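You operate a simulated robot arm through the tools that you are given. There is no shell and no other tool.

Carry out the task below with a simulated two-armed robot. There is one attempt and no reset: what you move stays moved.

JOB
Put the green roll on the top of the wood bench. Fetch the brown ring from the top shelf of the hose rack and set it on the lower shelf of the wood bench. Put the black cap in the green tray. Press the green start button three times. Switch the guide handle on. Put the 15 A fuse from the top of the steel bench on top of the blue nozzle there and the 5 A fuse in the red tray. Put one of the green cartons from the upper shelf of the steel bench in the white tray. Put one of the green nozzles from the top of the steel bench on the top shelf of the hose rack. Do these in any order. Set down upright: fuse, green nozzle. The guide handle goes anticlockwise seen from above, to its stop.

Only the result counts: the job must be done as asked and must still hold three seconds after the hand-in. Knocking over, shifting, dropping, spilling or breaking anything else fails it. A push-on lid holds only when it is set on centred and level and pressed home; a screw cap is set on level and turned clockwise until tight.

ROBOT AND FRAMES
Two 7-joint arms with two-finger parallel grippers on one trunk, on a base that drives. Base frame: it is fixed to the floor where the robot stands at the start and does not move with it; the origin is under the middle of the robot, x ahead of it, y to its left, z up. Readings come in m, degrees, newtons and seconds.
The left shoulder is at the start at [0.02, 0.138, 1.375], the right one opposite. With the tool pointing down near the work surface each hand reaches from about 0.1 to 0.42 m from the robot's upright axis, wherever it stands, measured 20 degrees to its own side. Places, roughly: black cap (6x6x4 cm) [0, 0, 0.9]; blue nozzle [-2.75, -1.75, 1]; brown ring (5x5x3 cm) [0.6, -0.1, 1]; fuse [-2.75, -1.75, 1]; green carton [-2.75, -1.75, 1.25]; green nozzle [-2.5, -2, 1]; green roll [0.5, 0, 1]; green start button [-1.5, -0.3, 0.7]; green tray (39x19 cm) [-0.8, -0.14, 0.84]; guide handle [-3.1, 0.1, 1]; lower shelf of the wood bench [-0.2, 0, 0.3]; red tray (39x19 cm) [-0.8, 0.1, 0.84]; top of the wood bench [-0.2, -0.1, 0.9]; top shelf of the hose rack [0.7, 0, 0.9]; white tray (25x17x5 cm) [-1.9, -4.7, 0.9]. Payload 1.57 kg a hand.
Tool frame (each hand has its own): the origin (TCP) lies between the finger pads and is the grasp point; the fingertips stand 0.03 m ahead of it; z points along the fingers, y is the line along which they close. The gripper opens to 0.08 m. The fingers are 0.017 m wide and 0.012 m thick; the gripper's body (0.04 by 0.082 m) begins 0.08 m behind the TCP.
Orientation is told as [roll, pitch, yaw] about the base's x, y, z axes, in that order, counted from this pose: with the fingers straight down and closing along the base's y, the tool's x points along the base's -x, its y along +y and its z along -z.

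CONTROLS
- The arms move only by the tool move_arm. It takes "left_motion", "right_motion" or both (then of equal length, played together; a hand with none holds still); each is a list of rows, each an object (a shift or turn left out is 0, a gripper value left out holds the last) with "delta_rot": the turn, a rotation vector about the base's x, y, z in degrees, a list of three; "slide": the shift along the base's x, y, z in m, a list of three; "claw": the opening, from 0 (shut) to 1 (fully open). In form: [{"delta_rot": [rx, ry, rz], "slide": [x, y, z], "claw": claw}, ...]. A call has 1 to 20 rows; each row is the pose to reach, as a shift and turn from the pose commanded when the call began. Rows are played at 5 a second. More than 0.05 m and 8.6 degrees between two rows, or a gripper value outside its range, and nothing of the call is played. Where a pose cannot be reached the arm comes as near as it can. A force on the tool above 40 N (or 10 N above the force at the start of the call, whichever is more), or a blocked arm, ends the call early, and 0.2 s more pass. The fingers move at their own pace (about 0.045 m/s each) and stop on an object; they squeeze with about 40 N. The grip force told is the motor's: it shows also when the fingers shut on nothing. Time passes only in rows, and 0.2 s behind the last, so rows that repeat a pose let the fingers close. It gives the time, the measured TCP pose, the force on the tool (base axes), the opening and the grip force at its end, in the units of the frame above (readings bear some noise), with the torque about the TCP (base axes, N m) and any sound that the robot's microphone picked up.
- Cameras (640 x 400 px; columns grow to the right, rows downward): "scene" is now at [0.1601, -0.0066, 1.3609]; the picture's right is [-0.09, -1.00, 0.00], its down [0.56, -0.05, -0.82] and it looks along [0.82, -0.08, 0.57] (base axes); focal length 214 px, centre (320, 200). "left" rides on the left gripper at [0.072, 0.007, -0.122] in its tool frame; the picture's right is [-0.09, 1.00, 0.00], its down [-0.84, -0.08, -0.54] and it looks along [-0.54, -0.05, 0.84] (tool axes); focal length 238 px, centre (320, 200). "right" rides on the right gripper at [0.072, -0.007, -0.122] in its tool frame; the picture's right is [0.09, 1.00, 0.00], its down [-0.84, 0.08, -0.54] and it looks along [-0.54, 0.05, 0.84] (tool axes); focal length 238 px, centre (320, 200). There is no depth. A picture from a camera that has moved, and an enlarged one, comes with that camera's place and axes in the base frame and with its lens.
- snapshot(camera): a new picture of that camera. No time passes.
- move_column(by): slides the trunk up (or, below 0, down) by that many m; the arms and the scene camera ride with it, the base frame stays. It gives what a move gives, with no picture.
- roll_base(legs): drives the robot by 1 to 6 legs, each [ahead, left, turn to the left] in m, m and degrees, along the robot's own axes; the way and the turn of a leg run together, so that a leg with both is an arc; at most 1.5 m and 180 degrees a leg. The arms and the cameras ride along, it lands a little off, and it stops where it bumps. It gives what a move gives.
- pan_tilt(pan, tilt): turns the head with the scene camera to pan (to the left, within 60 degrees either way) and tilt (down, from -29 to 69), counted from straight ahead of the robot. It gives what a move gives.
- close_up(camera, box): a new picture of the part [left, top, right, bottom] of that camera's present view, enlarged. No time passes.
- hand_in(): hands the job in; it is judged then, once.

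Places have to be worked out from the pictures, the camera data and where the tool is seen. Open the grippers and draw the arms clear of the work before you hand the job in, unless the task says otherwise.

The tools are called after "Request:" by a JSON object that holds its "name" and its "arguments". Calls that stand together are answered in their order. move_arm: Moves the arms, as the interface text tells. Its arguments: {"type":"object","properties":{"left_motion":{"type":"array"},"right_motion":{"type":"array"}},"required":[]} The other tools are called the same way: move_column (by) slides the trunk up or down; roll_base (legs) drives the base; pan_tilt (pan, tilt) turns the head that bears the scene camera; snapshot (camera) takes a picture; close_up (camera, box) takes an enlarged picture of a part of a camera's view; hand_in () hands the job in.

At the start:

```text
t: 0.0
left_ee_pos: [0.2593, 0.015, 1.1858]
left_ee_rot: [22.2, -7.3, 1.7]
left_contact_force: [21.0, -46.2, -176.1]
left_ft_torque: [12.55, -15.21, 5.39]
left_opening: 0.0798
left_gripper_force: 0.0
right_ee_pos: [0.2223, -0.2562, 1.209]
right_ee_rot: [-1.9, 6.6, 0.9]
right_contact_force: [0.0, -1.0, -0.3]
right_ft_torque: [0.0, -0.01, 0.01]
right_opening: 0.0801
right_gripper_force: 0.1
trunk travel left (down, up): [-0.75, 0.49]
robot x, y, heading: [0.003, 0.0031, 0.2]
head pan, tilt: [-7.6, 68.8]
```

scene: 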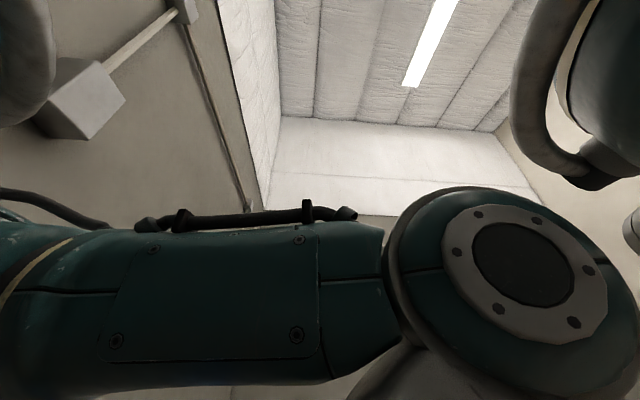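
right: 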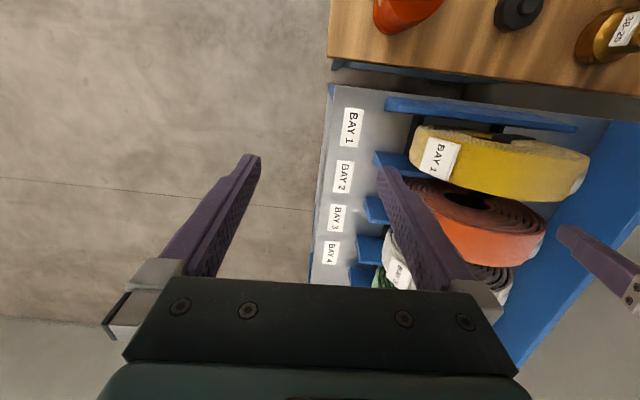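
left: 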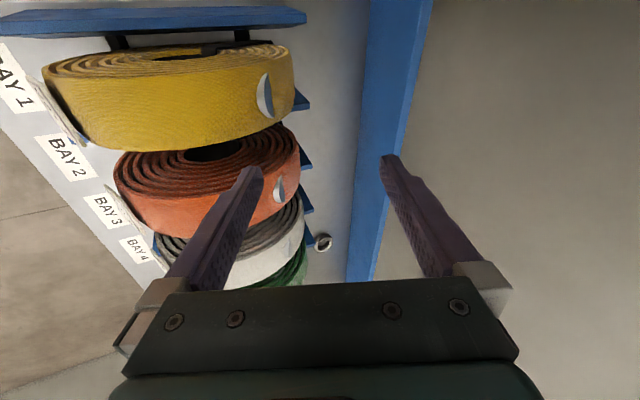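

The scene camera seems to look upward and an arm blocks the view, so I first level the head to learn how tilt works.

Request:
{"name": "pan_tilt", "arguments": {"pan": 0, "tilt": 30}}

Request:
{"name": "snapshot", "arguments": {"camera": "scene"}}

```text
t: 1.1
left_ee_pos: [0.2636, 0.0185, 1.1824]
left_ee_rot: [23.0, -8.2, 2.1]
left_contact_force: [59.4, 33.4, -87.3]
left_ft_torque: [-0.49, -0.16, -0.37]
left_opening: 0.0798
left_gripper_force: 0.1
right_ee_pos: [0.2215, -0.2551, 1.2083]
right_ee_rot: [-1.9, 6.8, 1.1]
right_contact_force: [0.3, 0.0, 1.0]
right_ft_torque: [0.01, 0.02, 0.0]
right_opening: 0.0802
right_gripper_force: 0.1
trunk travel left (down, up): [-0.75, 0.49]
robot x, y, heading: [0.004, 0.0048, -0.1]
head pan, tilt: [0.0, 30.0]
```

```text
taken
camera scene: at [0.1648, -0.0052, 1.3567], right [-0.07, -1.0, 0.0], down [0.51, -0.03, -0.86], along [0.86, -0.06, 0.51], focal length 214 px, centre (320, 200)
```

scene: 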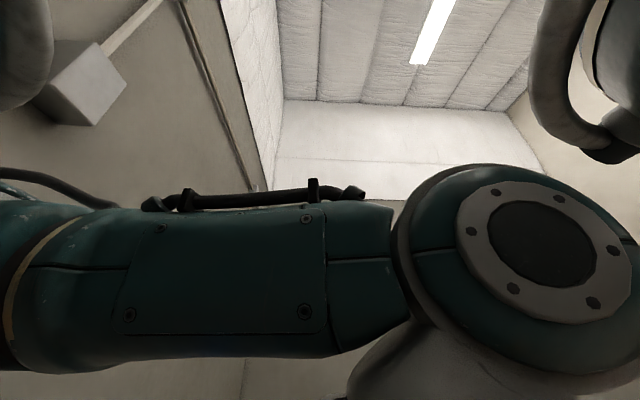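

The head camera is pressed against the left arm. I move the left hand outward to its own side to free the head.

Request:
{"name": "move_arm", "arguments": {"left_motion": [{"slide": [0, 0.03, 0]}, {"slide": [0, 0.06, 0]}, {"slide": [0, 0.09, 0]}, {"slide": [0, 0.12, 0]}]}}

Request:
{"name": "snapshot", "arguments": {"camera": "scene"}}

Request:
{"name": "snapshot", "arguments": {"camera": "left"}}

```text
t: 1.4
left_ee_pos: [0.2671, 0.0263, 1.1801]
left_ee_rot: [21.9, -9.5, 4.4]
left_contact_force: [27.1, 2.8, -98.4]
left_ft_torque: [4.24, -5.56, 0.98]
left_opening: 0.0799
left_gripper_force: 0.1
right_ee_pos: [0.2222, -0.2558, 1.2076]
right_ee_rot: [-1.8, 6.9, 1.0]
right_contact_force: [0.7, -0.1, 1.6]
right_ft_torque: [0.01, 0.03, 0.03]
right_opening: 0.0802
right_gripper_force: 0.0
trunk travel left (down, up): [-0.75, 0.49]
robot x, y, heading: [0.0005, -0.0052, -0.3]
head pan, tilt: [0.0, 30.0]
stopped in row 1 (left hand): the force on the tool passed its limit at 128 N (the readings are from after the stop); the commanded pose is now the measured one
```

```text
taken
camera scene: at [0.1691, -0.0019, 1.3525], right [-0.01, -1.0, 0.0], down [0.46, -0.01, -0.89], along [0.89, -0.01, 0.46], focal length 214 px, centre (320, 200)
```

scene: 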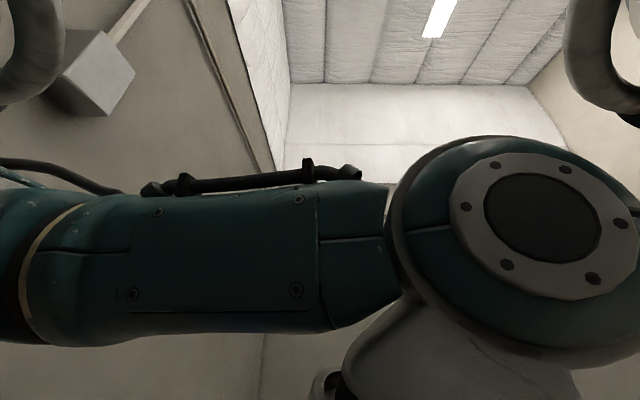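

```text
taken
camera left: at [0.1816, -0.0182, 1.2828], right [-0.04, 0.92, 0.38], down [0.77, -0.22, 0.6], along [0.64, 0.32, -0.7], focal length 238 px, centre (320, 200)
```

left: 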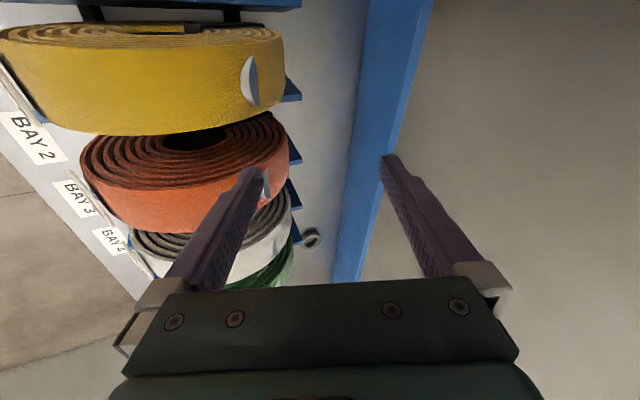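

The head is being held up by the left forearm, so I tilt it all the way up to relieve the contact.

Request:
{"name": "pan_tilt", "arguments": {"pan": 0, "tilt": -29}}

Request:
{"name": "snapshot", "arguments": {"camera": "scene"}}

```text
t: 2.6
left_ee_pos: [0.2656, 0.0238, 1.1844]
left_ee_rot: [21.6, -9.0, 3.6]
left_contact_force: [26.5, 4.6, -27.6]
left_ft_torque: [0.69, 0.88, 0.8]
left_opening: 0.0797
left_gripper_force: 0.2
right_ee_pos: [0.2211, -0.2547, 1.2078]
right_ee_rot: [-1.9, 6.8, 1.0]
right_contact_force: [-0.2, 0.4, -0.2]
right_ft_torque: [-0.01, -0.03, -0.03]
right_opening: 0.0799
right_gripper_force: 0.1
trunk travel left (down, up): [-0.75, 0.49]
robot x, y, heading: [-0.0011, -0.0014, -0.1]
head pan, tilt: [0.0, -28.6]
```

```text
taken
camera scene: at [0.1641, -0.0018, 1.3575], right [-0.01, -1.0, 0.0], down [0.52, -0.01, -0.85], along [0.85, -0.01, 0.52], focal length 214 px, centre (320, 200)
```

scene: 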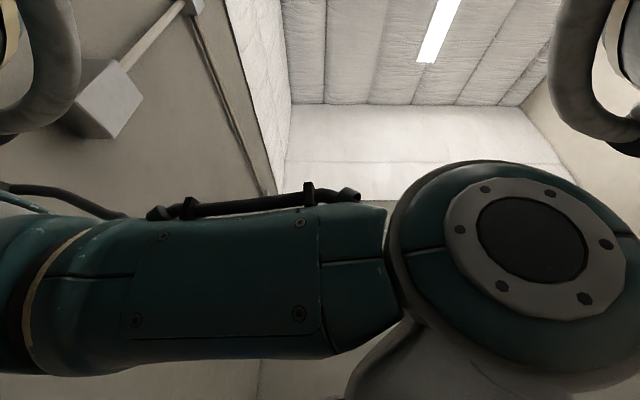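

Contact is now smaller. I try moving the left hand down and ahead a little, away from the head.

Request:
{"name": "move_arm", "arguments": {"left_motion": [{"slide": [0.01, 0.0, -0.01]}, {"slide": [0.02, 0.01, -0.02]}, {"slide": [0.03, 0.02, -0.03]}, {"slide": [0.04, 0.04, -0.03]}, {"slide": [0.05, 0.06, -0.03]}]}}

Request:
{"name": "snapshot", "arguments": {"camera": "scene"}}

Request:
{"name": "snapshot", "arguments": {"camera": "right"}}

```text
t: 3.9
left_ee_pos: [0.3147, 0.0845, 1.1521]
left_ee_rot: [21.5, -8.8, 3.8]
left_contact_force: [-0.5, -0.1, 0.4]
left_ft_torque: [0.01, 0.01, 0.02]
left_opening: 0.0802
left_gripper_force: 0.0
right_ee_pos: [0.2226, -0.2566, 1.2081]
right_ee_rot: [-1.9, 6.8, 1.0]
right_contact_force: [0.8, 0.4, 0.1]
right_ft_torque: [0.02, 0.0, -0.02]
right_opening: 0.0801
right_gripper_force: 0.1
trunk travel left (down, up): [-0.75, 0.49]
robot x, y, heading: [-0.0024, 0.002, 0.2]
head pan, tilt: [0.0, -28.6]
```

```text
taken
camera scene: at [0.1674, -0.001, 1.354], right [0.0, -1.0, 0.0], down [0.48, 0.0, -0.88], along [0.88, 0.0, 0.48], focal length 214 px, centre (320, 200)
```

scene: 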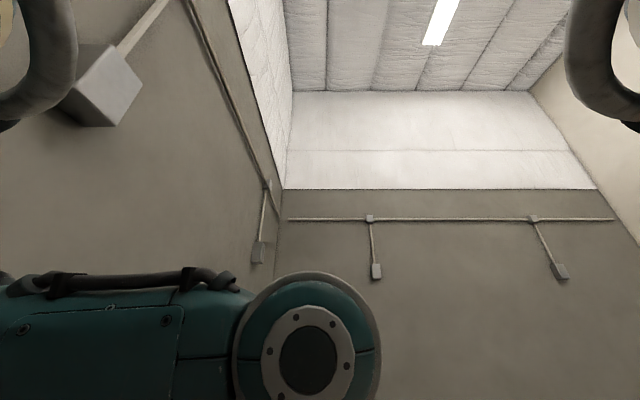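

```text
taken
camera right: at [0.1655, -0.2589, 1.338], right [-0.11, 0.99, -0.02], down [0.89, 0.11, 0.44], along [0.44, 0.03, -0.9], focal length 238 px, centre (320, 200)
```

right: 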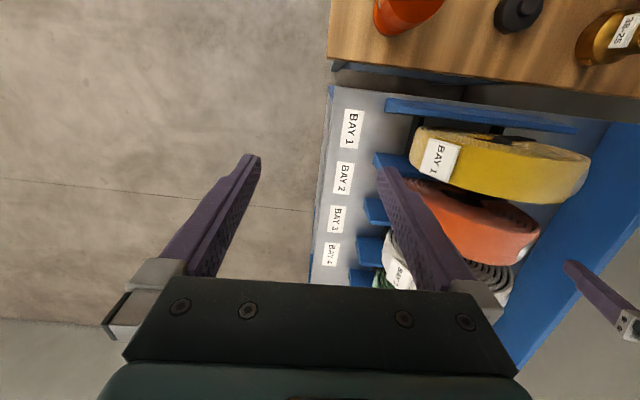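

The head is now free of the arm. I look from the left hand to see what lies around before moving further.

Request:
{"name": "snapshot", "arguments": {"camera": "left"}}

Request:
{"name": "pan_tilt", "arguments": {"pan": -45, "tilt": -5}}

Request:
{"name": "snapshot", "arguments": {"camera": "scene"}}

```text
taken
camera left: at [0.2302, 0.0418, 1.2569], right [-0.03, 0.93, 0.38], down [0.77, -0.22, 0.6], along [0.64, 0.31, -0.71], focal length 238 px, centre (320, 200)
```

left: 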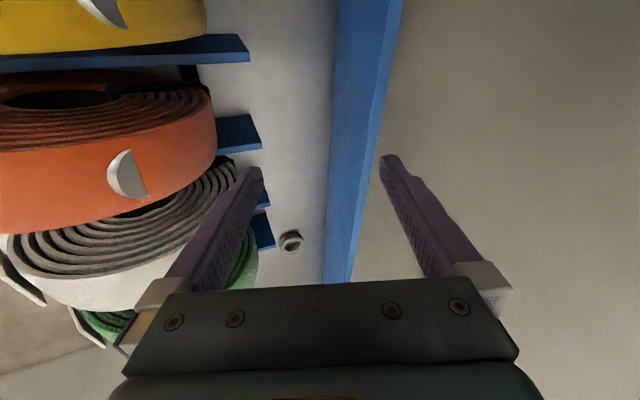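

```text
t: 5.0
left_ee_pos: [0.3156, 0.0844, 1.1535]
left_ee_rot: [21.7, -9.0, 3.9]
left_contact_force: [1.1, 0.5, -0.9]
left_ft_torque: [-0.02, 0.01, 0.01]
left_opening: 0.0797
left_gripper_force: 0.0
right_ee_pos: [0.2218, -0.2545, 1.2089]
right_ee_rot: [-1.9, 6.8, 1.0]
right_contact_force: [0.7, 0.7, 0.1]
right_ft_torque: [-0.03, 0.03, 0.04]
right_opening: 0.0799
right_gripper_force: 0.1
trunk travel left (down, up): [-0.75, 0.49]
robot x, y, heading: [-0.0003, 0.0014, -0.1]
head pan, tilt: [-45.0, -5.0]
```

```text
taken
camera scene: at [0.1622, -0.0627, 1.322], right [-0.71, -0.71, 0.0], down [0.06, -0.06, -1.0], along [0.7, -0.7, 0.09], focal length 214 px, centre (320, 200)
```

scene: 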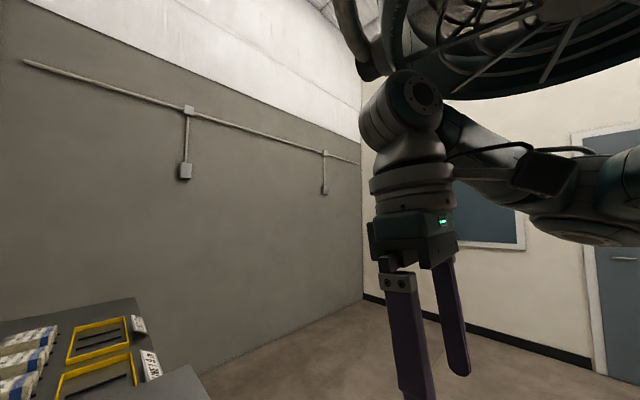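

The view ahead shows a shelf unit top with yellow trays. I pan toward straight ahead and tilt down moderately to see the hose rack.

Request:
{"name": "pan_tilt", "arguments": {"pan": -10, "tilt": 15}}

Request:
{"name": "snapshot", "arguments": {"camera": "scene"}}

```text
t: 6.0
left_ee_pos: [0.3155, 0.0832, 1.1537]
left_ee_rot: [21.6, -8.9, 3.8]
left_contact_force: [0.3, 0.2, -0.7]
left_ft_torque: [0.02, 0.0, 0.0]
left_opening: 0.0798
left_gripper_force: 0.0
right_ee_pos: [0.2217, -0.2562, 1.2088]
right_ee_rot: [-1.8, 6.9, 0.9]
right_contact_force: [0.1, 0.3, 0.4]
right_ft_torque: [-0.02, 0.06, -0.01]
right_opening: 0.0798
right_gripper_force: 0.0
trunk travel left (down, up): [-0.75, 0.49]
robot x, y, heading: [0.0021, -0.0013, -0.2]
head pan, tilt: [-10.0, 15.0]
```

```text
taken
camera scene: at [0.1923, -0.0172, 1.2902], right [-0.17, -0.98, 0.0], down [-0.25, 0.05, -0.97], along [0.95, -0.17, -0.26], focal length 214 px, centre (320, 200)
```

scene: 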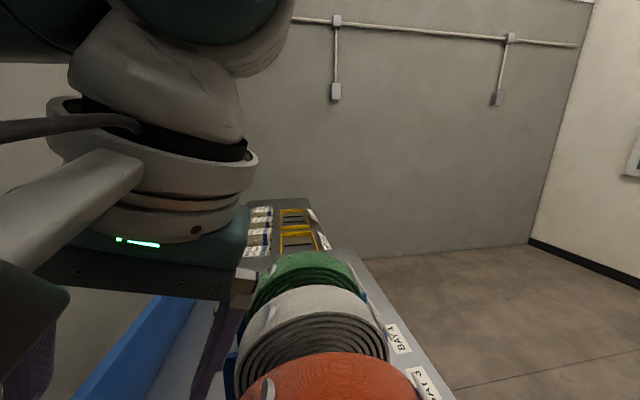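

The robot apparently hangs over the furniture; hoses stand on edge in bays ahead with shelf further on. I raise the trunk to get an overview and safe clearance.

Request:
{"name": "move_column", "arguments": {"by": 0.4}}

Request:
{"name": "pan_tilt", "arguments": {"pan": 0, "tilt": 35}}

Request:
{"name": "snapshot", "arguments": {"camera": "scene"}}

Request:
{"name": "snapshot", "arguments": {"camera": "right"}}

Request:
{"name": "snapshot", "arguments": {"camera": "left"}}

```text
t: 9.8
left_ee_pos: [0.3149, 0.0844, 1.5533]
left_ee_rot: [21.6, -8.8, 3.8]
left_contact_force: [-0.4, 0.4, 0.3]
left_ft_torque: [0.02, -0.02, 0.04]
left_opening: 0.0798
left_gripper_force: 0.0
right_ee_pos: [0.2212, -0.2554, 1.6084]
right_ee_rot: [-1.9, 6.8, 1.0]
right_contact_force: [-0.2, -0.1, 0.3]
right_ft_torque: [0.03, 0.03, -0.01]
right_opening: 0.0797
right_gripper_force: 0.1
trunk travel left (down, up): [-1.15, 0.09]
robot x, y, heading: [0.0015, -0.0021, -0.0]
head pan, tilt: [-10.0, 15.0]
```

```text
t: 10.6
left_ee_pos: [0.3166, 0.0844, 1.5543]
left_ee_rot: [21.6, -8.9, 3.8]
left_contact_force: [-0.2, -0.5, -0.2]
left_ft_torque: [0.02, -0.01, 0.01]
left_opening: 0.08
left_gripper_force: 0.1
right_ee_pos: [0.2212, -0.2557, 1.608]
right_ee_rot: [-1.9, 6.7, 0.9]
right_contact_force: [-0.1, 0.0, -0.4]
right_ft_torque: [0.01, 0.0, -0.02]
right_opening: 0.08
right_gripper_force: 0.1
trunk travel left (down, up): [-1.15, 0.09]
robot x, y, heading: [0.0007, -0.0039, -0.0]
head pan, tilt: [0.0, 35.0]
```

```text
taken
camera scene: at [0.1884, -0.001, 1.6582], right [0.0, -1.0, 0.0], down [-0.57, 0.0, -0.82], along [0.82, 0.0, -0.57], focal length 214 px, centre (320, 200)
```

scene: 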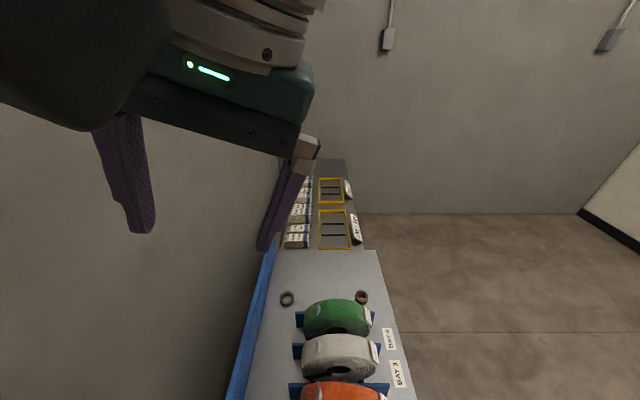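

```text
taken
camera right: at [0.1655, -0.2589, 1.7383], right [-0.11, 0.99, -0.02], down [0.89, 0.11, 0.44], along [0.44, 0.03, -0.9], focal length 238 px, centre (320, 200)
```

right: 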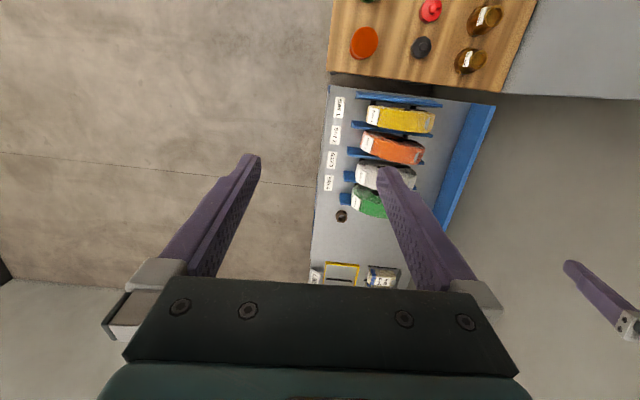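

```text
taken
camera left: at [0.2301, 0.0415, 1.6578], right [-0.03, 0.93, 0.38], down [0.77, -0.22, 0.6], along [0.64, 0.31, -0.71], focal length 238 px, centre (320, 200)
```

left: 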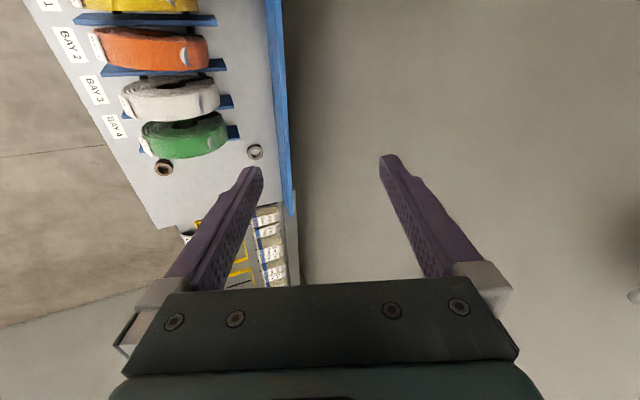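

Now I have the hose rack and part of the wood bench in view. I move the left arm aside from the head's view and look around in several directions.

Request:
{"name": "pan_tilt", "arguments": {"pan": 0, "tilt": 69}}

Request:
{"name": "snapshot", "arguments": {"camera": "scene"}}

Request:
{"name": "close_up", "arguments": {"camera": "right", "box": [310, 0, 550, 150]}}

```text
t: 11.6
left_ee_pos: [0.3158, 0.0844, 1.5545]
left_ee_rot: [21.6, -8.9, 3.7]
left_contact_force: [0.6, 0.0, 0.3]
left_ft_torque: [-0.02, 0.02, 0.02]
left_opening: 0.08
left_gripper_force: 0.2
right_ee_pos: [0.2216, -0.2555, 1.6084]
right_ee_rot: [-1.9, 6.8, 1.0]
right_contact_force: [0.8, 0.9, -0.5]
right_ft_torque: [-0.02, 0.0, 0.03]
right_opening: 0.0798
right_gripper_force: 0.0
trunk travel left (down, up): [-1.15, 0.09]
robot x, y, heading: [-0.0007, -0.0009, -0.1]
head pan, tilt: [0.0, 68.8]
```

```text
taken
camera scene: at [0.1563, -0.0009, 1.6145], right [0.0, -1.0, 0.0], down [-0.93, 0.0, -0.36], along [0.36, 0.0, -0.93], focal length 214 px, centre (320, 200)
```

scene: 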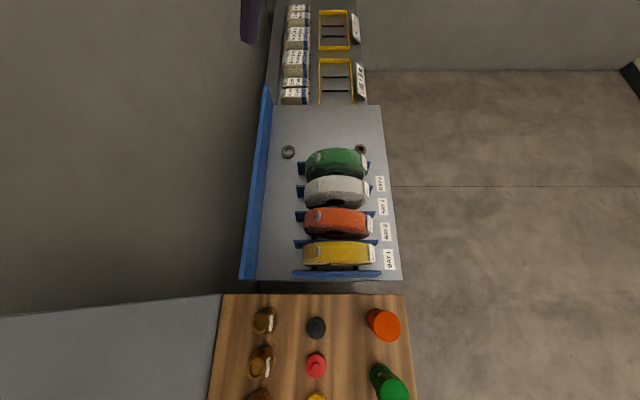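

```text
2.67 times, centred on (430, 75) of right
camera zoom: at [0.1655, -0.2589, 1.7383], right [-0.11, 0.99, -0.02], down [0.89, 0.11, 0.44], along [0.44, 0.03, -0.9], focal length 636 px, centre (27, 533)
```

zoom: 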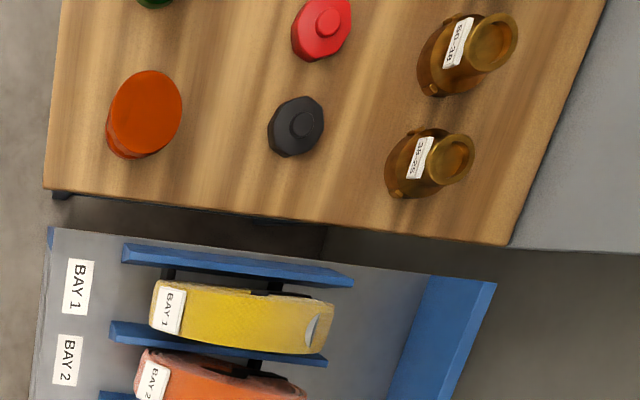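

The overhead layout of rack and wood bench is clear now. With the trunk high, I turn the robot around to survey the other places.

Request:
{"name": "roll_base", "arguments": {"legs": [[0, 0, 120]]}}

Request:
{"name": "pan_tilt", "arguments": {"pan": 0, "tilt": 35}}

Request:
{"name": "snapshot", "arguments": {"camera": "scene"}}

Request:
{"name": "pan_tilt", "arguments": {"pan": 60, "tilt": 35}}

Request:
{"name": "snapshot", "arguments": {"camera": "scene"}}

```text
t: 17.1
left_ee_pos: [-0.241, 0.2211, 1.5528]
left_ee_rot: [21.6, -9.0, 126.4]
left_contact_force: [0.0, -0.1, 0.2]
left_ft_torque: [0.05, -0.02, -0.02]
left_opening: 0.0798
left_gripper_force: 0.2
right_ee_pos: [0.0959, 0.3228, 1.6089]
right_ee_rot: [-1.9, 6.9, 123.5]
right_contact_force: [0.7, 0.5, 0.5]
right_ft_torque: [0.0, -0.02, 0.01]
right_opening: 0.0797
right_gripper_force: 0.1
trunk travel left (down, up): [-1.15, 0.09]
robot x, y, heading: [-0.0028, -0.0013, 122.3]
head pan, tilt: [0.0, 68.8]
```

```text
t: 18.1
left_ee_pos: [-0.2407, 0.2206, 1.5533]
left_ee_rot: [21.5, -8.8, 126.4]
left_contact_force: [0.3, 0.1, 1.1]
left_ft_torque: [0.01, 0.03, -0.03]
left_opening: 0.08
left_gripper_force: 0.1
right_ee_pos: [0.0972, 0.3244, 1.6084]
right_ee_rot: [-1.9, 6.9, 123.5]
right_contact_force: [0.2, -0.2, 0.5]
right_ft_torque: [0.0, -0.03, 0.0]
right_opening: 0.0798
right_gripper_force: 0.0
trunk travel left (down, up): [-1.15, 0.09]
robot x, y, heading: [-0.0022, -0.0001, 122.4]
head pan, tilt: [0.0, 35.0]
```

```text
taken
camera scene: at [-0.1004, 0.1576, 1.658], right [0.84, 0.54, 0.0], down [0.31, -0.48, -0.82], along [-0.44, 0.69, -0.57], focal length 214 px, centre (320, 200)
```

scene: 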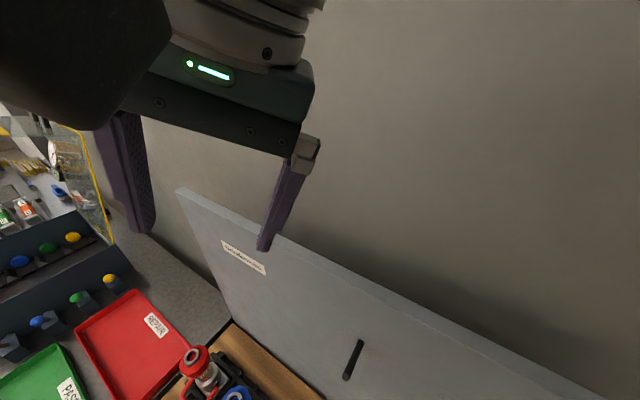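

```text
t: 19.4
left_ee_pos: [-0.242, 0.2216, 1.5541]
left_ee_rot: [21.7, -9.0, 126.4]
left_contact_force: [-47.9, 11.6, -17.9]
left_ft_torque: [-0.05, -3.5, -2.03]
left_opening: 0.08
left_gripper_force: 0.0
right_ee_pos: [0.0967, 0.3249, 1.6084]
right_ee_rot: [-1.9, 6.9, 123.6]
right_contact_force: [-0.1, -0.5, 0.4]
right_ft_torque: [-0.02, 0.01, -0.01]
right_opening: 0.08
right_gripper_force: 0.0
trunk travel left (down, up): [-1.15, 0.09]
robot x, y, heading: [-0.003, 0.0043, 122.6]
head pan, tilt: [60.0, 35.0]
```

```text
taken
camera scene: at [-0.1415, 0.0829, 1.659], right [0.0, 1.0, 0.0], down [0.57, 0.0, -0.82], along [-0.82, 0.0, -0.57], focal length 214 px, centre (320, 200)
```

scene: 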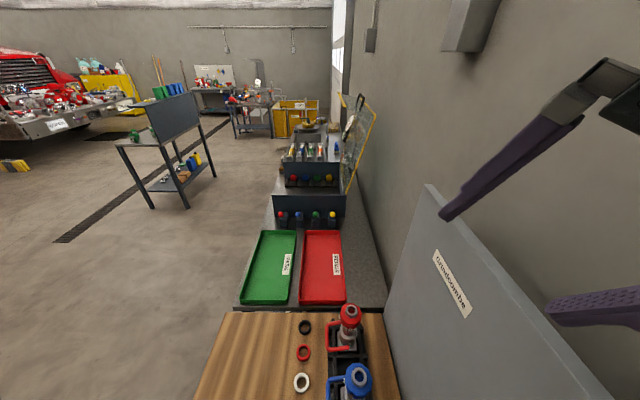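

The head touches the left arm at pan 60, so I bring it back to 0 and turn the base further instead for the overview along -x.

Request:
{"name": "pan_tilt", "arguments": {"pan": 0, "tilt": 30}}

Request:
{"name": "roll_base", "arguments": {"legs": [[0, 0, 77]]}}

Request:
{"name": "snapshot", "arguments": {"camera": "scene"}}

Request:
{"name": "snapshot", "arguments": {"camera": "right"}}

Request:
{"name": "snapshot", "arguments": {"camera": "left"}}

```text
t: 20.7
left_ee_pos: [-0.24, 0.2209, 1.5535]
left_ee_rot: [21.7, -8.9, 126.3]
left_contact_force: [-0.2, -0.4, 0.2]
left_ft_torque: [-0.02, 0.0, -0.02]
left_opening: 0.0802
left_gripper_force: 0.0
right_ee_pos: [0.0972, 0.3253, 1.6078]
right_ee_rot: [-1.9, 6.8, 123.4]
right_contact_force: [0.8, -0.2, 0.2]
right_ft_torque: [-0.03, -0.01, 0.0]
right_opening: 0.08
right_gripper_force: 0.1
trunk travel left (down, up): [-1.15, 0.09]
robot x, y, heading: [-0.0006, 0.0045, 122.4]
head pan, tilt: [0.0, 30.0]
```

```text
t: 22.5
left_ee_pos: [-0.2977, 0.1235, 1.5531]
left_ee_rot: [21.8, -8.8, 145.1]
left_contact_force: [0.6, -0.4, 0.7]
left_ft_torque: [-0.02, 0.04, -0.02]
left_opening: 0.0799
left_gripper_force: 0.1
right_ee_pos: [-0.0044, 0.3363, 1.6072]
right_ee_rot: [-2.7, 7.2, 140.7]
right_contact_force: [-1.2, 0.2, -0.3]
right_ft_torque: [0.0, 0.01, 0.04]
right_opening: 0.08
right_gripper_force: 0.1
trunk travel left (down, up): [-1.15, 0.09]
robot x, y, heading: [-0.0012, -0.007, 141.4]
head pan, tilt: [0.0, 30.0]
stopped in leg 1: the robot was blocked; the commanded pose is now the measured one
```

```text
taken
camera scene: at [-0.1456, 0.1116, 1.6661], right [0.62, 0.78, 0.0], down [0.39, -0.31, -0.87], along [-0.68, 0.54, -0.5], focal length 214 px, centre (320, 200)
```

scene: 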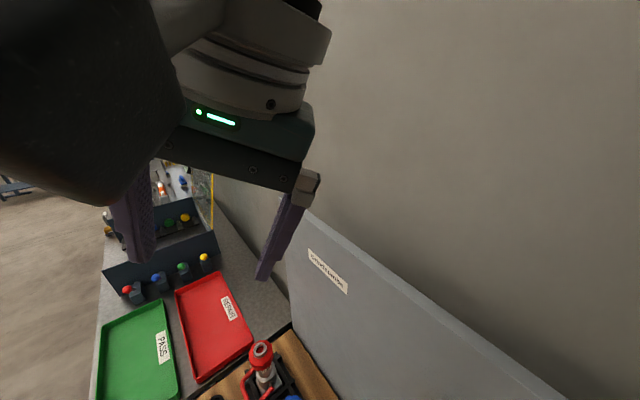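

```text
taken
camera right: at [0.0402, 0.3019, 1.7384], right [-0.56, -0.83, -0.03], down [-0.76, 0.49, 0.43], along [-0.34, 0.26, -0.9], focal length 238 px, centre (320, 200)
```

right: 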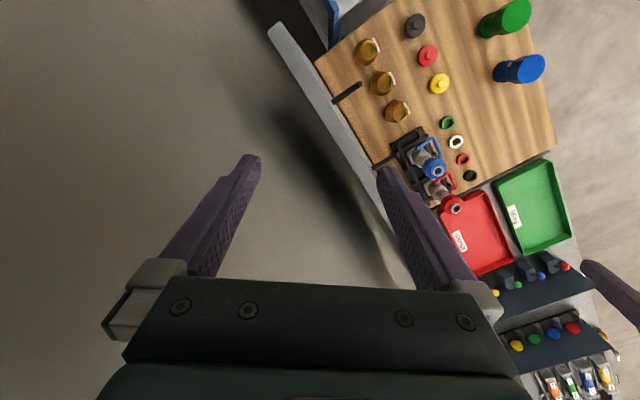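

```text
taken
camera left: at [-0.2011, 0.1072, 1.6579], right [-0.56, -0.74, 0.38], down [-0.46, 0.65, 0.6], along [-0.69, 0.16, -0.71], focal length 238 px, centre (320, 200)
```

left: 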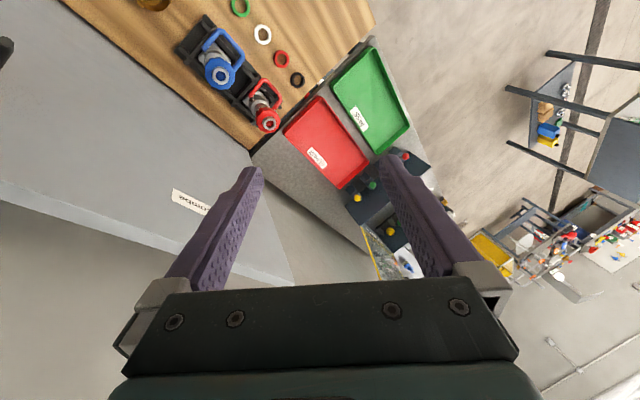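

The elbow bumped something (likely the wall at +y). I back away toward -y, over the open floor, then turn to face -x.

Request:
{"name": "roll_base", "arguments": {"legs": [[-0.38, 0.47, 0]]}}

Request:
{"name": "roll_base", "arguments": {"legs": [[0, 0, 39]]}}

Request:
{"name": "snapshot", "arguments": {"camera": "scene"}}

Request:
{"name": "snapshot", "arguments": {"camera": "right"}}

Request:
{"name": "snapshot", "arguments": {"camera": "left"}}

```text
t: 25.9
left_ee_pos: [-0.2964, -0.4772, 1.553]
left_ee_rot: [21.5, -8.9, 145.1]
left_contact_force: [0.0, 0.3, 0.7]
left_ft_torque: [0.01, 0.0, -0.01]
left_opening: 0.0802
left_gripper_force: 0.1
right_ee_pos: [-0.004, -0.2646, 1.608]
right_ee_rot: [-2.7, 7.2, 140.5]
right_contact_force: [-0.5, -0.2, 0.4]
right_ft_torque: [0.02, 0.03, -0.01]
right_opening: 0.0801
right_gripper_force: 0.1
trunk travel left (down, up): [-1.15, 0.09]
robot x, y, heading: [0.0049, -0.6066, 141.4]
head pan, tilt: [0.0, 30.0]
```

```text
t: 28.1
left_ee_pos: [-0.3103, -0.6975, 1.5544]
left_ee_rot: [21.6, -8.8, -175.2]
left_contact_force: [0.0, 0.3, 0.7]
left_ft_torque: [-0.02, -0.01, 0.02]
left_opening: 0.0801
left_gripper_force: 0.0
right_ee_pos: [-0.2211, -0.3489, 1.6076]
right_ee_rot: [-2.7, 7.1, -179.8]
right_contact_force: [0.8, 0.3, 0.4]
right_ft_torque: [-0.01, -0.01, 0.0]
right_opening: 0.0801
right_gripper_force: 0.1
trunk travel left (down, up): [-1.15, 0.09]
robot x, y, heading: [0.0039, -0.6095, -178.8]
head pan, tilt: [0.0, 30.0]
```

```text
taken
camera scene: at [-0.1871, -0.6125, 1.6659], right [-0.02, 1.0, 0.0], down [0.5, 0.01, -0.87], along [-0.87, -0.01, -0.5], focal length 214 px, centre (320, 200)
```

scene: 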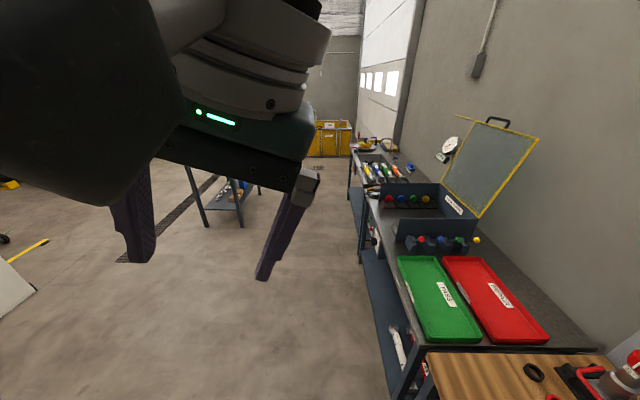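

```text
taken
camera right: at [-0.1644, -0.3475, 1.7386], right [0.1, -0.99, -0.04], down [-0.9, -0.11, 0.43], along [-0.43, -0.01, -0.9], focal length 238 px, centre (320, 200)
```

right: 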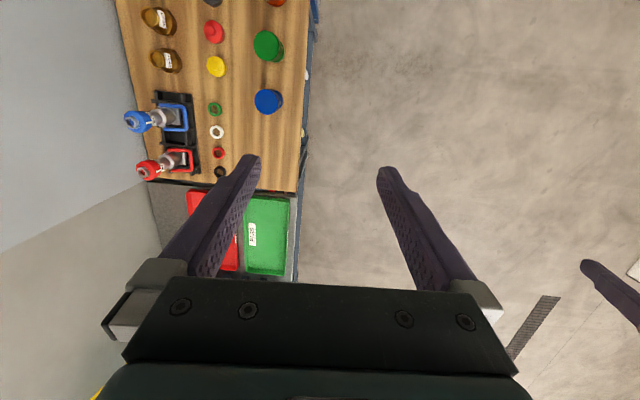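

```text
taken
camera left: at [-0.2255, -0.6508, 1.6577], right [0.04, -0.93, 0.38], down [-0.77, 0.21, 0.6], along [-0.63, -0.32, -0.71], focal length 238 px, centre (320, 200)
```

left: 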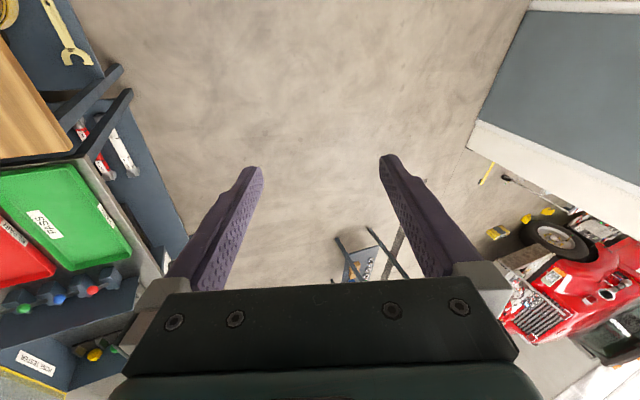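

I move the left hand to a neutral pose mirrored from the right hand, so it stops blocking the head camera.

Request:
{"name": "move_arm", "arguments": {"left_motion": [{"slide": [0.015, -0.03, 0.01], "delta_rot": [3.6, -1.5, -0.8]}, {"slide": [0.03, -0.06, 0.02], "delta_rot": [7.2, -3, -1.6]}, {"slide": [0.045, -0.09, 0.03], "delta_rot": [10.8, -4.4, -2.4]}, {"slide": [0.06, -0.12, 0.04], "delta_rot": [14.4, -5.9, -3.2]}, {"slide": [0.075, -0.15, 0.05], "delta_rot": [18, -7.4, -4]}, {"slide": [0.09, -0.175, 0.05], "delta_rot": [21.6, -8.8, -4.8]}]}}

Request:
{"name": "snapshot", "arguments": {"camera": "scene"}}

```text
t: 29.5
left_ee_pos: [-0.2208, -0.8738, 1.6038]
left_ee_rot: [0.3, 1.2, -178.8]
left_contact_force: [-0.4, 0.7, 0.0]
left_ft_torque: [0.02, 0.02, 0.03]
left_opening: 0.0799
left_gripper_force: 0.0
right_ee_pos: [-0.2216, -0.3496, 1.6094]
right_ee_rot: [-2.6, 7.2, -179.8]
right_contact_force: [-0.8, -0.9, -0.2]
right_ft_torque: [0.03, -0.02, -0.03]
right_opening: 0.0802
right_gripper_force: 0.1
trunk travel left (down, up): [-1.15, 0.09]
robot x, y, heading: [-0.0005, -0.6073, -178.8]
head pan, tilt: [0.0, 30.0]
```

```text
taken
camera scene: at [-0.1871, -0.6125, 1.6659], right [-0.02, 1.0, 0.0], down [0.5, 0.01, -0.87], along [-0.87, -0.01, -0.5], focal length 214 px, centre (320, 200)
```

scene: 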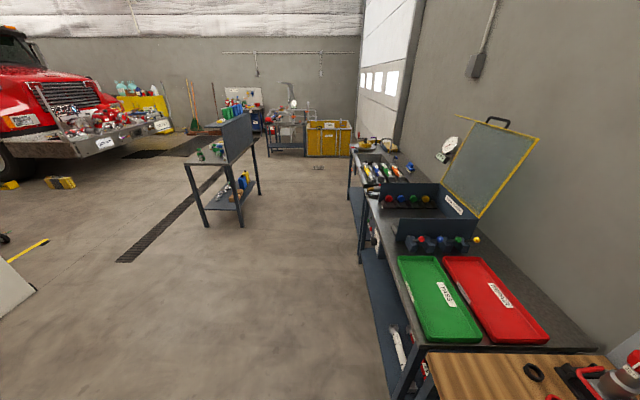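

A full view of the workshop now. I zoom in on the bench line and on the steel bench.

Request:
{"name": "close_up", "arguments": {"camera": "scene", "box": [340, 100, 560, 240]}}

Request:
{"name": "close_up", "arguments": {"camera": "scene", "box": [170, 80, 350, 240]}}

Request:
{"name": "close_up", "arguments": {"camera": "scene", "box": [340, 230, 640, 400]}}

```text
2.86 times, centred on (450, 170) of scene
camera zoom: at [-0.1871, -0.6125, 1.6659], right [-0.02, 1.0, 0.0], down [0.5, 0.01, -0.87], along [-0.87, -0.01, -0.5], focal length 613 px, centre (-51, 286)
```

zoom: 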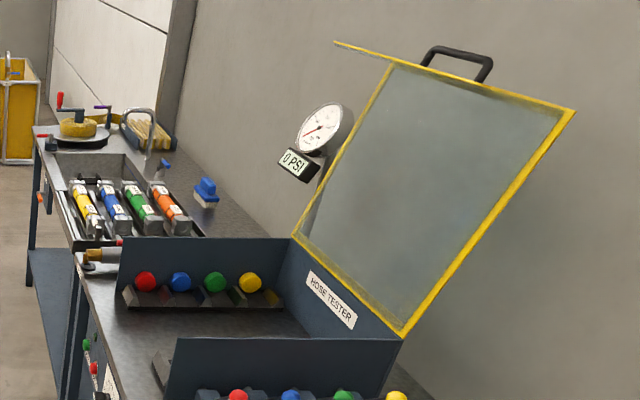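

```text
2.50 times, centred on (260, 160) of scene
camera zoom: at [-0.1871, -0.6125, 1.6659], right [-0.02, 1.0, 0.0], down [0.5, 0.01, -0.87], along [-0.87, -0.01, -0.5], focal length 536 px, centre (470, 300)
```

zoom: 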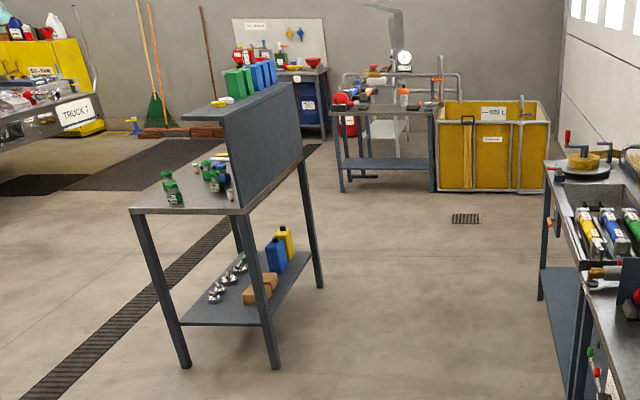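

```text
2.13 times, centred on (490, 315) of scene
camera zoom: at [-0.1871, -0.6125, 1.6659], right [-0.02, 1.0, 0.0], down [0.5, 0.01, -0.87], along [-0.87, -0.01, -0.5], focal length 458 px, centre (-43, -45)
```

zoom: 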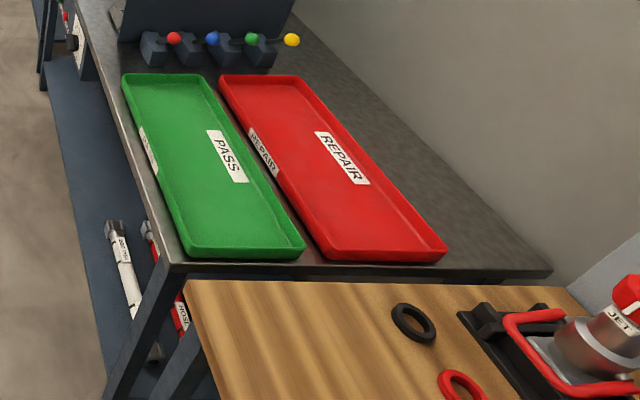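

The layout is understood: all benches open toward -y, so I'll work from the lane south of them facing +y. I turn to heading 90 and move in front of the hose rack.

Request:
{"name": "roll_base", "arguments": {"legs": [[0, 0, -91.2]]}}

Request:
{"name": "roll_base", "arguments": {"legs": [[0.0, -0.43, 0]]}}

Request:
{"name": "pan_tilt", "arguments": {"pan": 0, "tilt": 50}}

Request:
{"name": "snapshot", "arguments": {"camera": "scene"}}

Request:
{"name": "snapshot", "arguments": {"camera": "right"}}

Request:
{"name": "snapshot", "arguments": {"camera": "left"}}

```text
t: 33.9
left_ee_pos: [-0.2487, -0.3675, 1.6039]
left_ee_rot: [0.6, 1.2, 87.7]
left_contact_force: [-0.8, -1.2, -0.4]
left_ft_torque: [0.01, -0.01, 0.04]
left_opening: 0.0799
left_gripper_force: 0.0
right_ee_pos: [0.2754, -0.4016, 1.6091]
right_ee_rot: [-2.7, 7.1, 86.6]
right_contact_force: [-1.0, 0.1, 0.6]
right_ft_torque: [0.02, -0.01, 0.01]
right_opening: 0.0798
right_gripper_force: 0.1
trunk travel left (down, up): [-1.15, 0.09]
robot x, y, heading: [0.0013, -0.6091, 87.4]
head pan, tilt: [0.0, 30.0]
```

```text
t: 36.5
left_ee_pos: [0.1824, -0.3885, 1.6035]
left_ee_rot: [0.5, 1.3, 88.0]
left_contact_force: [-0.7, 0.3, -0.2]
left_ft_torque: [0.01, -0.01, 0.03]
left_opening: 0.0801
left_gripper_force: 0.2
right_ee_pos: [0.7056, -0.4189, 1.6085]
right_ee_rot: [-2.7, 7.2, 86.8]
right_contact_force: [-0.2, 0.4, 1.4]
right_ft_torque: [0.01, -0.04, 0.06]
right_opening: 0.0802
right_gripper_force: 0.1
trunk travel left (down, up): [-1.15, 0.09]
robot x, y, heading: [0.4347, -0.627, 88.0]
head pan, tilt: [0.0, 30.0]
```

```text
t: 37.4
left_ee_pos: [0.1817, -0.3864, 1.6032]
left_ee_rot: [0.5, 1.2, 87.9]
left_contact_force: [0.1, -0.5, 0.8]
left_ft_torque: [-0.02, -0.01, 0.05]
left_opening: 0.0803
left_gripper_force: 0.0
right_ee_pos: [0.7048, -0.4182, 1.6078]
right_ee_rot: [-2.7, 7.3, 86.9]
right_contact_force: [0.0, -0.1, 0.6]
right_ft_torque: [0.0, 0.02, -0.02]
right_opening: 0.0801
right_gripper_force: 0.0
trunk travel left (down, up): [-1.15, 0.09]
robot x, y, heading: [0.4311, -0.6257, 87.7]
head pan, tilt: [0.0, 50.0]
```

```text
taken
camera scene: at [0.4412, -0.4514, 1.6364], right [1.0, -0.04, 0.0], down [-0.03, -0.76, -0.64], along [0.03, 0.64, -0.77], focal length 214 px, centre (320, 200)
```

scene: 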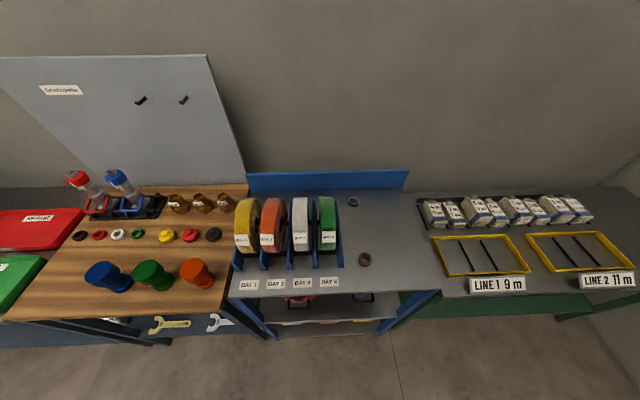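

```text
taken
camera right: at [0.7042, -0.4743, 1.7386], right [-1.0, -0.04, -0.04], down [-0.05, 0.9, 0.43], along [0.01, 0.43, -0.9], focal length 238 px, centre (320, 200)
```

right: 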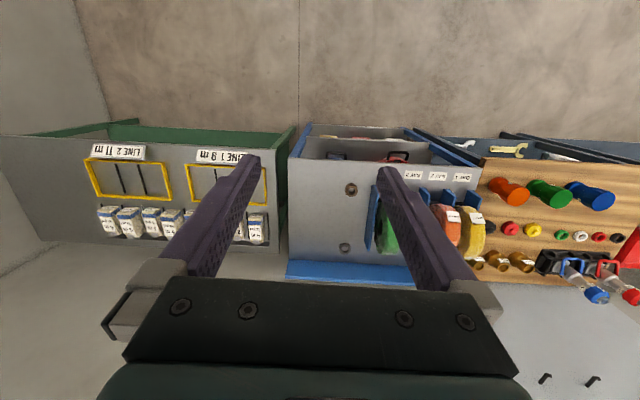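

```text
taken
camera left: at [0.1742, -0.4554, 1.7276], right [-0.99, 0.13, 0.01], down [0.11, 0.84, 0.52], along [0.06, 0.52, -0.85], focal length 238 px, centre (320, 200)
```

left: 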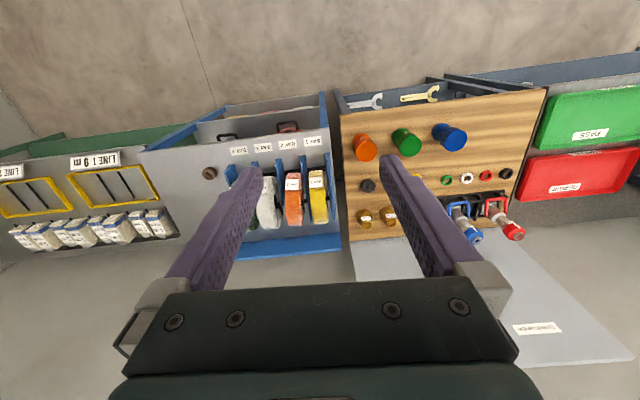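

Beautiful view. I zoom in on the hose rolls and ring, and on the wood bench.

Request:
{"name": "close_up", "arguments": {"camera": "scene", "box": [220, 165, 420, 345]}}

Request:
{"name": "close_up", "arguments": {"camera": "scene", "box": [0, 150, 250, 350]}}

```text
2.22 times, centred on (320, 255) of scene
camera zoom: at [0.4412, -0.4514, 1.6364], right [1.0, -0.04, 0.0], down [-0.03, -0.76, -0.64], along [0.03, 0.64, -0.77], focal length 477 px, centre (320, 78)
```

zoom: 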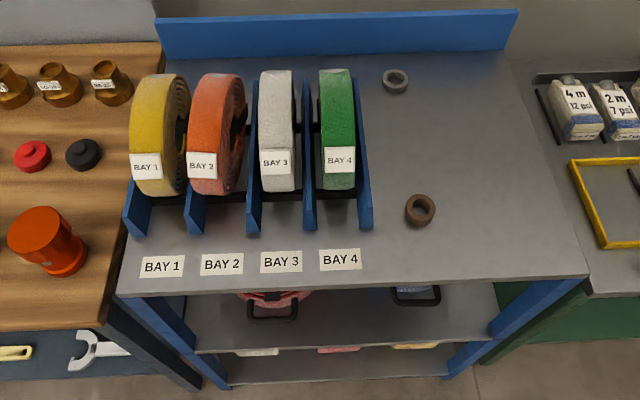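

```text
2.00 times, centred on (125, 250) of scene
camera zoom: at [0.4412, -0.4514, 1.6364], right [1.0, -0.04, 0.0], down [-0.03, -0.76, -0.64], along [0.03, 0.64, -0.77], focal length 429 px, centre (710, 100)
```

zoom: 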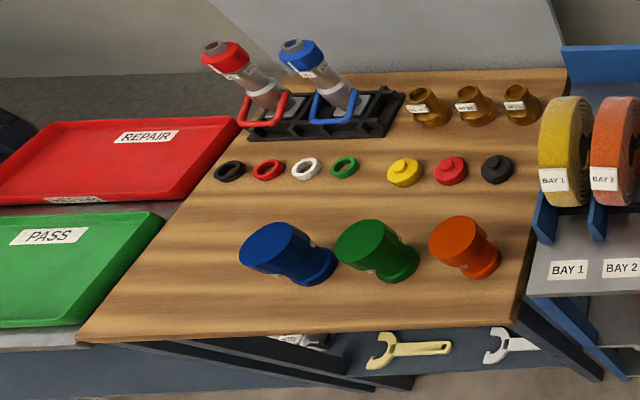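

The green roll sits in Bay 4 between blue dividers, and the brown ring is near [0.61, -0.146, 0.945]. I drive closer with the trunk high, correcting the heading.

Request:
{"name": "roll_base", "arguments": {"legs": [[0.25, 0.03, 2.2]]}}

Request:
{"name": "move_column", "arguments": {"by": -0.2}}

Request:
{"name": "snapshot", "arguments": {"camera": "scene"}}

Request:
{"name": "snapshot", "arguments": {"camera": "right"}}

```text
t: 39.2
left_ee_pos: [0.1474, -0.1482, 1.6043]
left_ee_rot: [0.5, 1.2, 90.0]
left_contact_force: [0.0, 0.1, -0.2]
left_ft_torque: [0.01, 0.0, 0.0]
left_opening: 0.0799
left_gripper_force: 0.1
right_ee_pos: [0.6728, -0.16, 1.6081]
right_ee_rot: [-2.7, 7.2, 89.0]
right_contact_force: [0.8, -0.2, 0.5]
right_ft_torque: [0.0, -0.02, 0.0]
right_opening: 0.0798
right_gripper_force: 0.2
trunk travel left (down, up): [-1.15, 0.09]
robot x, y, heading: [0.4092, -0.3819, 90.1]
head pan, tilt: [0.0, 50.0]
```

```text
t: 41.4
left_ee_pos: [0.1479, -0.1488, 1.4025]
left_ee_rot: [0.5, 1.2, 90.1]
left_contact_force: [0.0, 1.1, 0.1]
left_ft_torque: [0.03, -0.02, -0.01]
left_opening: 0.0799
left_gripper_force: 0.1
right_ee_pos: [0.6726, -0.1586, 1.4075]
right_ee_rot: [-2.7, 7.2, 89.0]
right_contact_force: [0.8, -0.2, -0.8]
right_ft_torque: [-0.05, 0.01, 0.01]
right_opening: 0.0798
right_gripper_force: 0.0
trunk travel left (down, up): [-0.95, 0.29]
robot x, y, heading: [0.4062, -0.383, 89.8]
head pan, tilt: [0.0, 50.0]
```

```text
taken
camera scene: at [0.4098, -0.2025, 1.4364], right [1.0, 0.0, 0.0], down [0.0, -0.77, -0.64], along [0.0, 0.64, -0.77], focal length 214 px, centre (320, 200)
```

scene: 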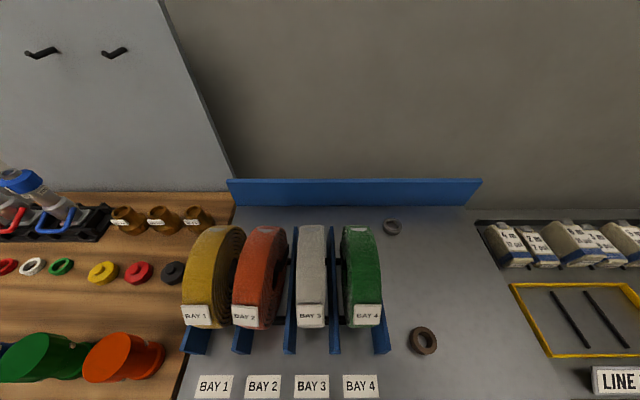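

```text
taken
camera right: at [0.6735, -0.2155, 1.5387], right [-1.0, -0.08, -0.04], down [-0.09, 0.9, 0.43], along [0.0, 0.43, -0.9], focal length 238 px, centre (320, 200)
```

right: 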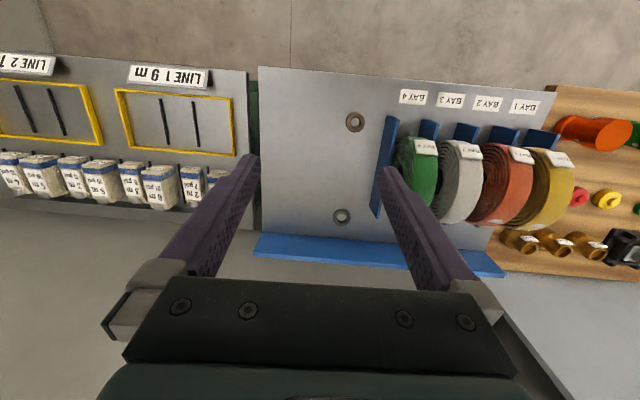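

The roll appears ~5 cm thick and ~18 cm in diameter, centred near x=0.485, y=-0.04, top about z=1.09. I bring the right hand above it, levelled, to inspect more closely.

Request:
{"name": "move_arm", "arguments": {"right_motion": [{"slide": [-0.031, 0.01, -0.0], "delta_rot": [1.2, 0.4, 0.2]}, {"slide": [-0.062, 0.02, 0], "delta_rot": [2.4, 0.9, 0.3]}, {"slide": [-0.094, 0.03, 0], "delta_rot": [3.6, 1.3, 0.5]}, {"slide": [-0.125, 0.04, 0], "delta_rot": [4.8, 1.8, 0.7]}, {"slide": [-0.156, 0.05, -0.02], "delta_rot": [6.0, 2.2, 0.8]}, {"slide": [-0.188, 0.06, -0.04], "delta_rot": [7.2, 2.7, 1]}, {"slide": [-0.188, 0.06, -0.08], "delta_rot": [7.2, 2.7, 1]}]}}

Request:
{"name": "snapshot", "arguments": {"camera": "right"}}

Request:
{"name": "snapshot", "arguments": {"camera": "scene"}}

```text
t: 43.0
left_ee_pos: [0.1471, -0.1493, 1.4035]
left_ee_rot: [0.5, 1.1, 90.1]
left_contact_force: [-0.1, 1.0, 0.4]
left_ft_torque: [-0.01, -0.01, 0.04]
left_opening: 0.08
left_gripper_force: 0.1
right_ee_pos: [0.4861, -0.0957, 1.3283]
right_ee_rot: [0.2, -0.1, 90.1]
right_contact_force: [-0.4, -0.2, -0.1]
right_ft_torque: [-0.01, 0.0, 0.0]
right_opening: 0.0798
right_gripper_force: 0.1
trunk travel left (down, up): [-0.95, 0.29]
robot x, y, heading: [0.4103, -0.3748, 89.8]
head pan, tilt: [0.0, 50.0]
```

```text
taken
camera right: at [0.4939, -0.1676, 1.4499], right [-1.0, -0.1, 0.0], down [-0.08, 0.84, 0.54], along [-0.05, 0.54, -0.84], focal length 238 px, centre (320, 200)
```

right: 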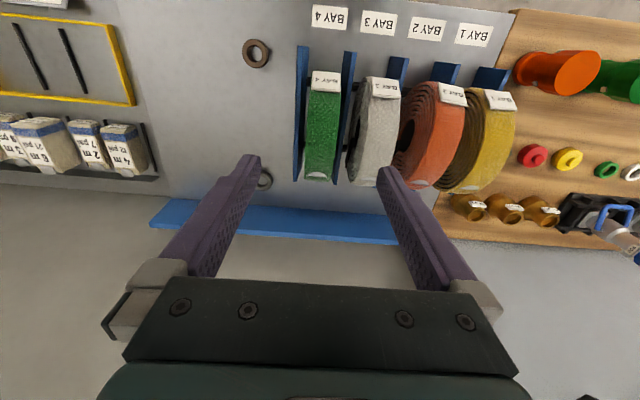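

```text
taken
camera scene: at [0.4098, -0.2025, 1.4364], right [1.0, 0.0, 0.0], down [0.0, -0.77, -0.64], along [0.0, 0.64, -0.77], focal length 214 px, centre (320, 200)
```

scene: 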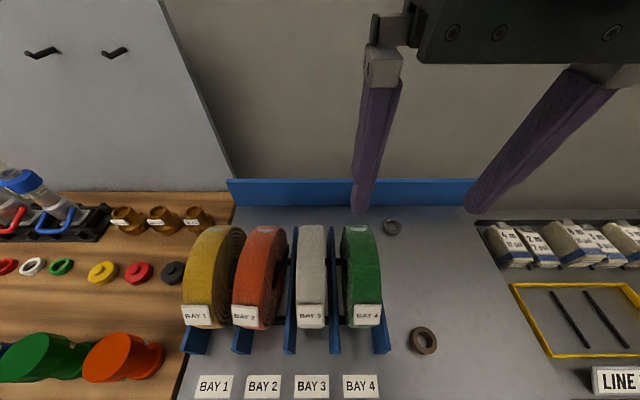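

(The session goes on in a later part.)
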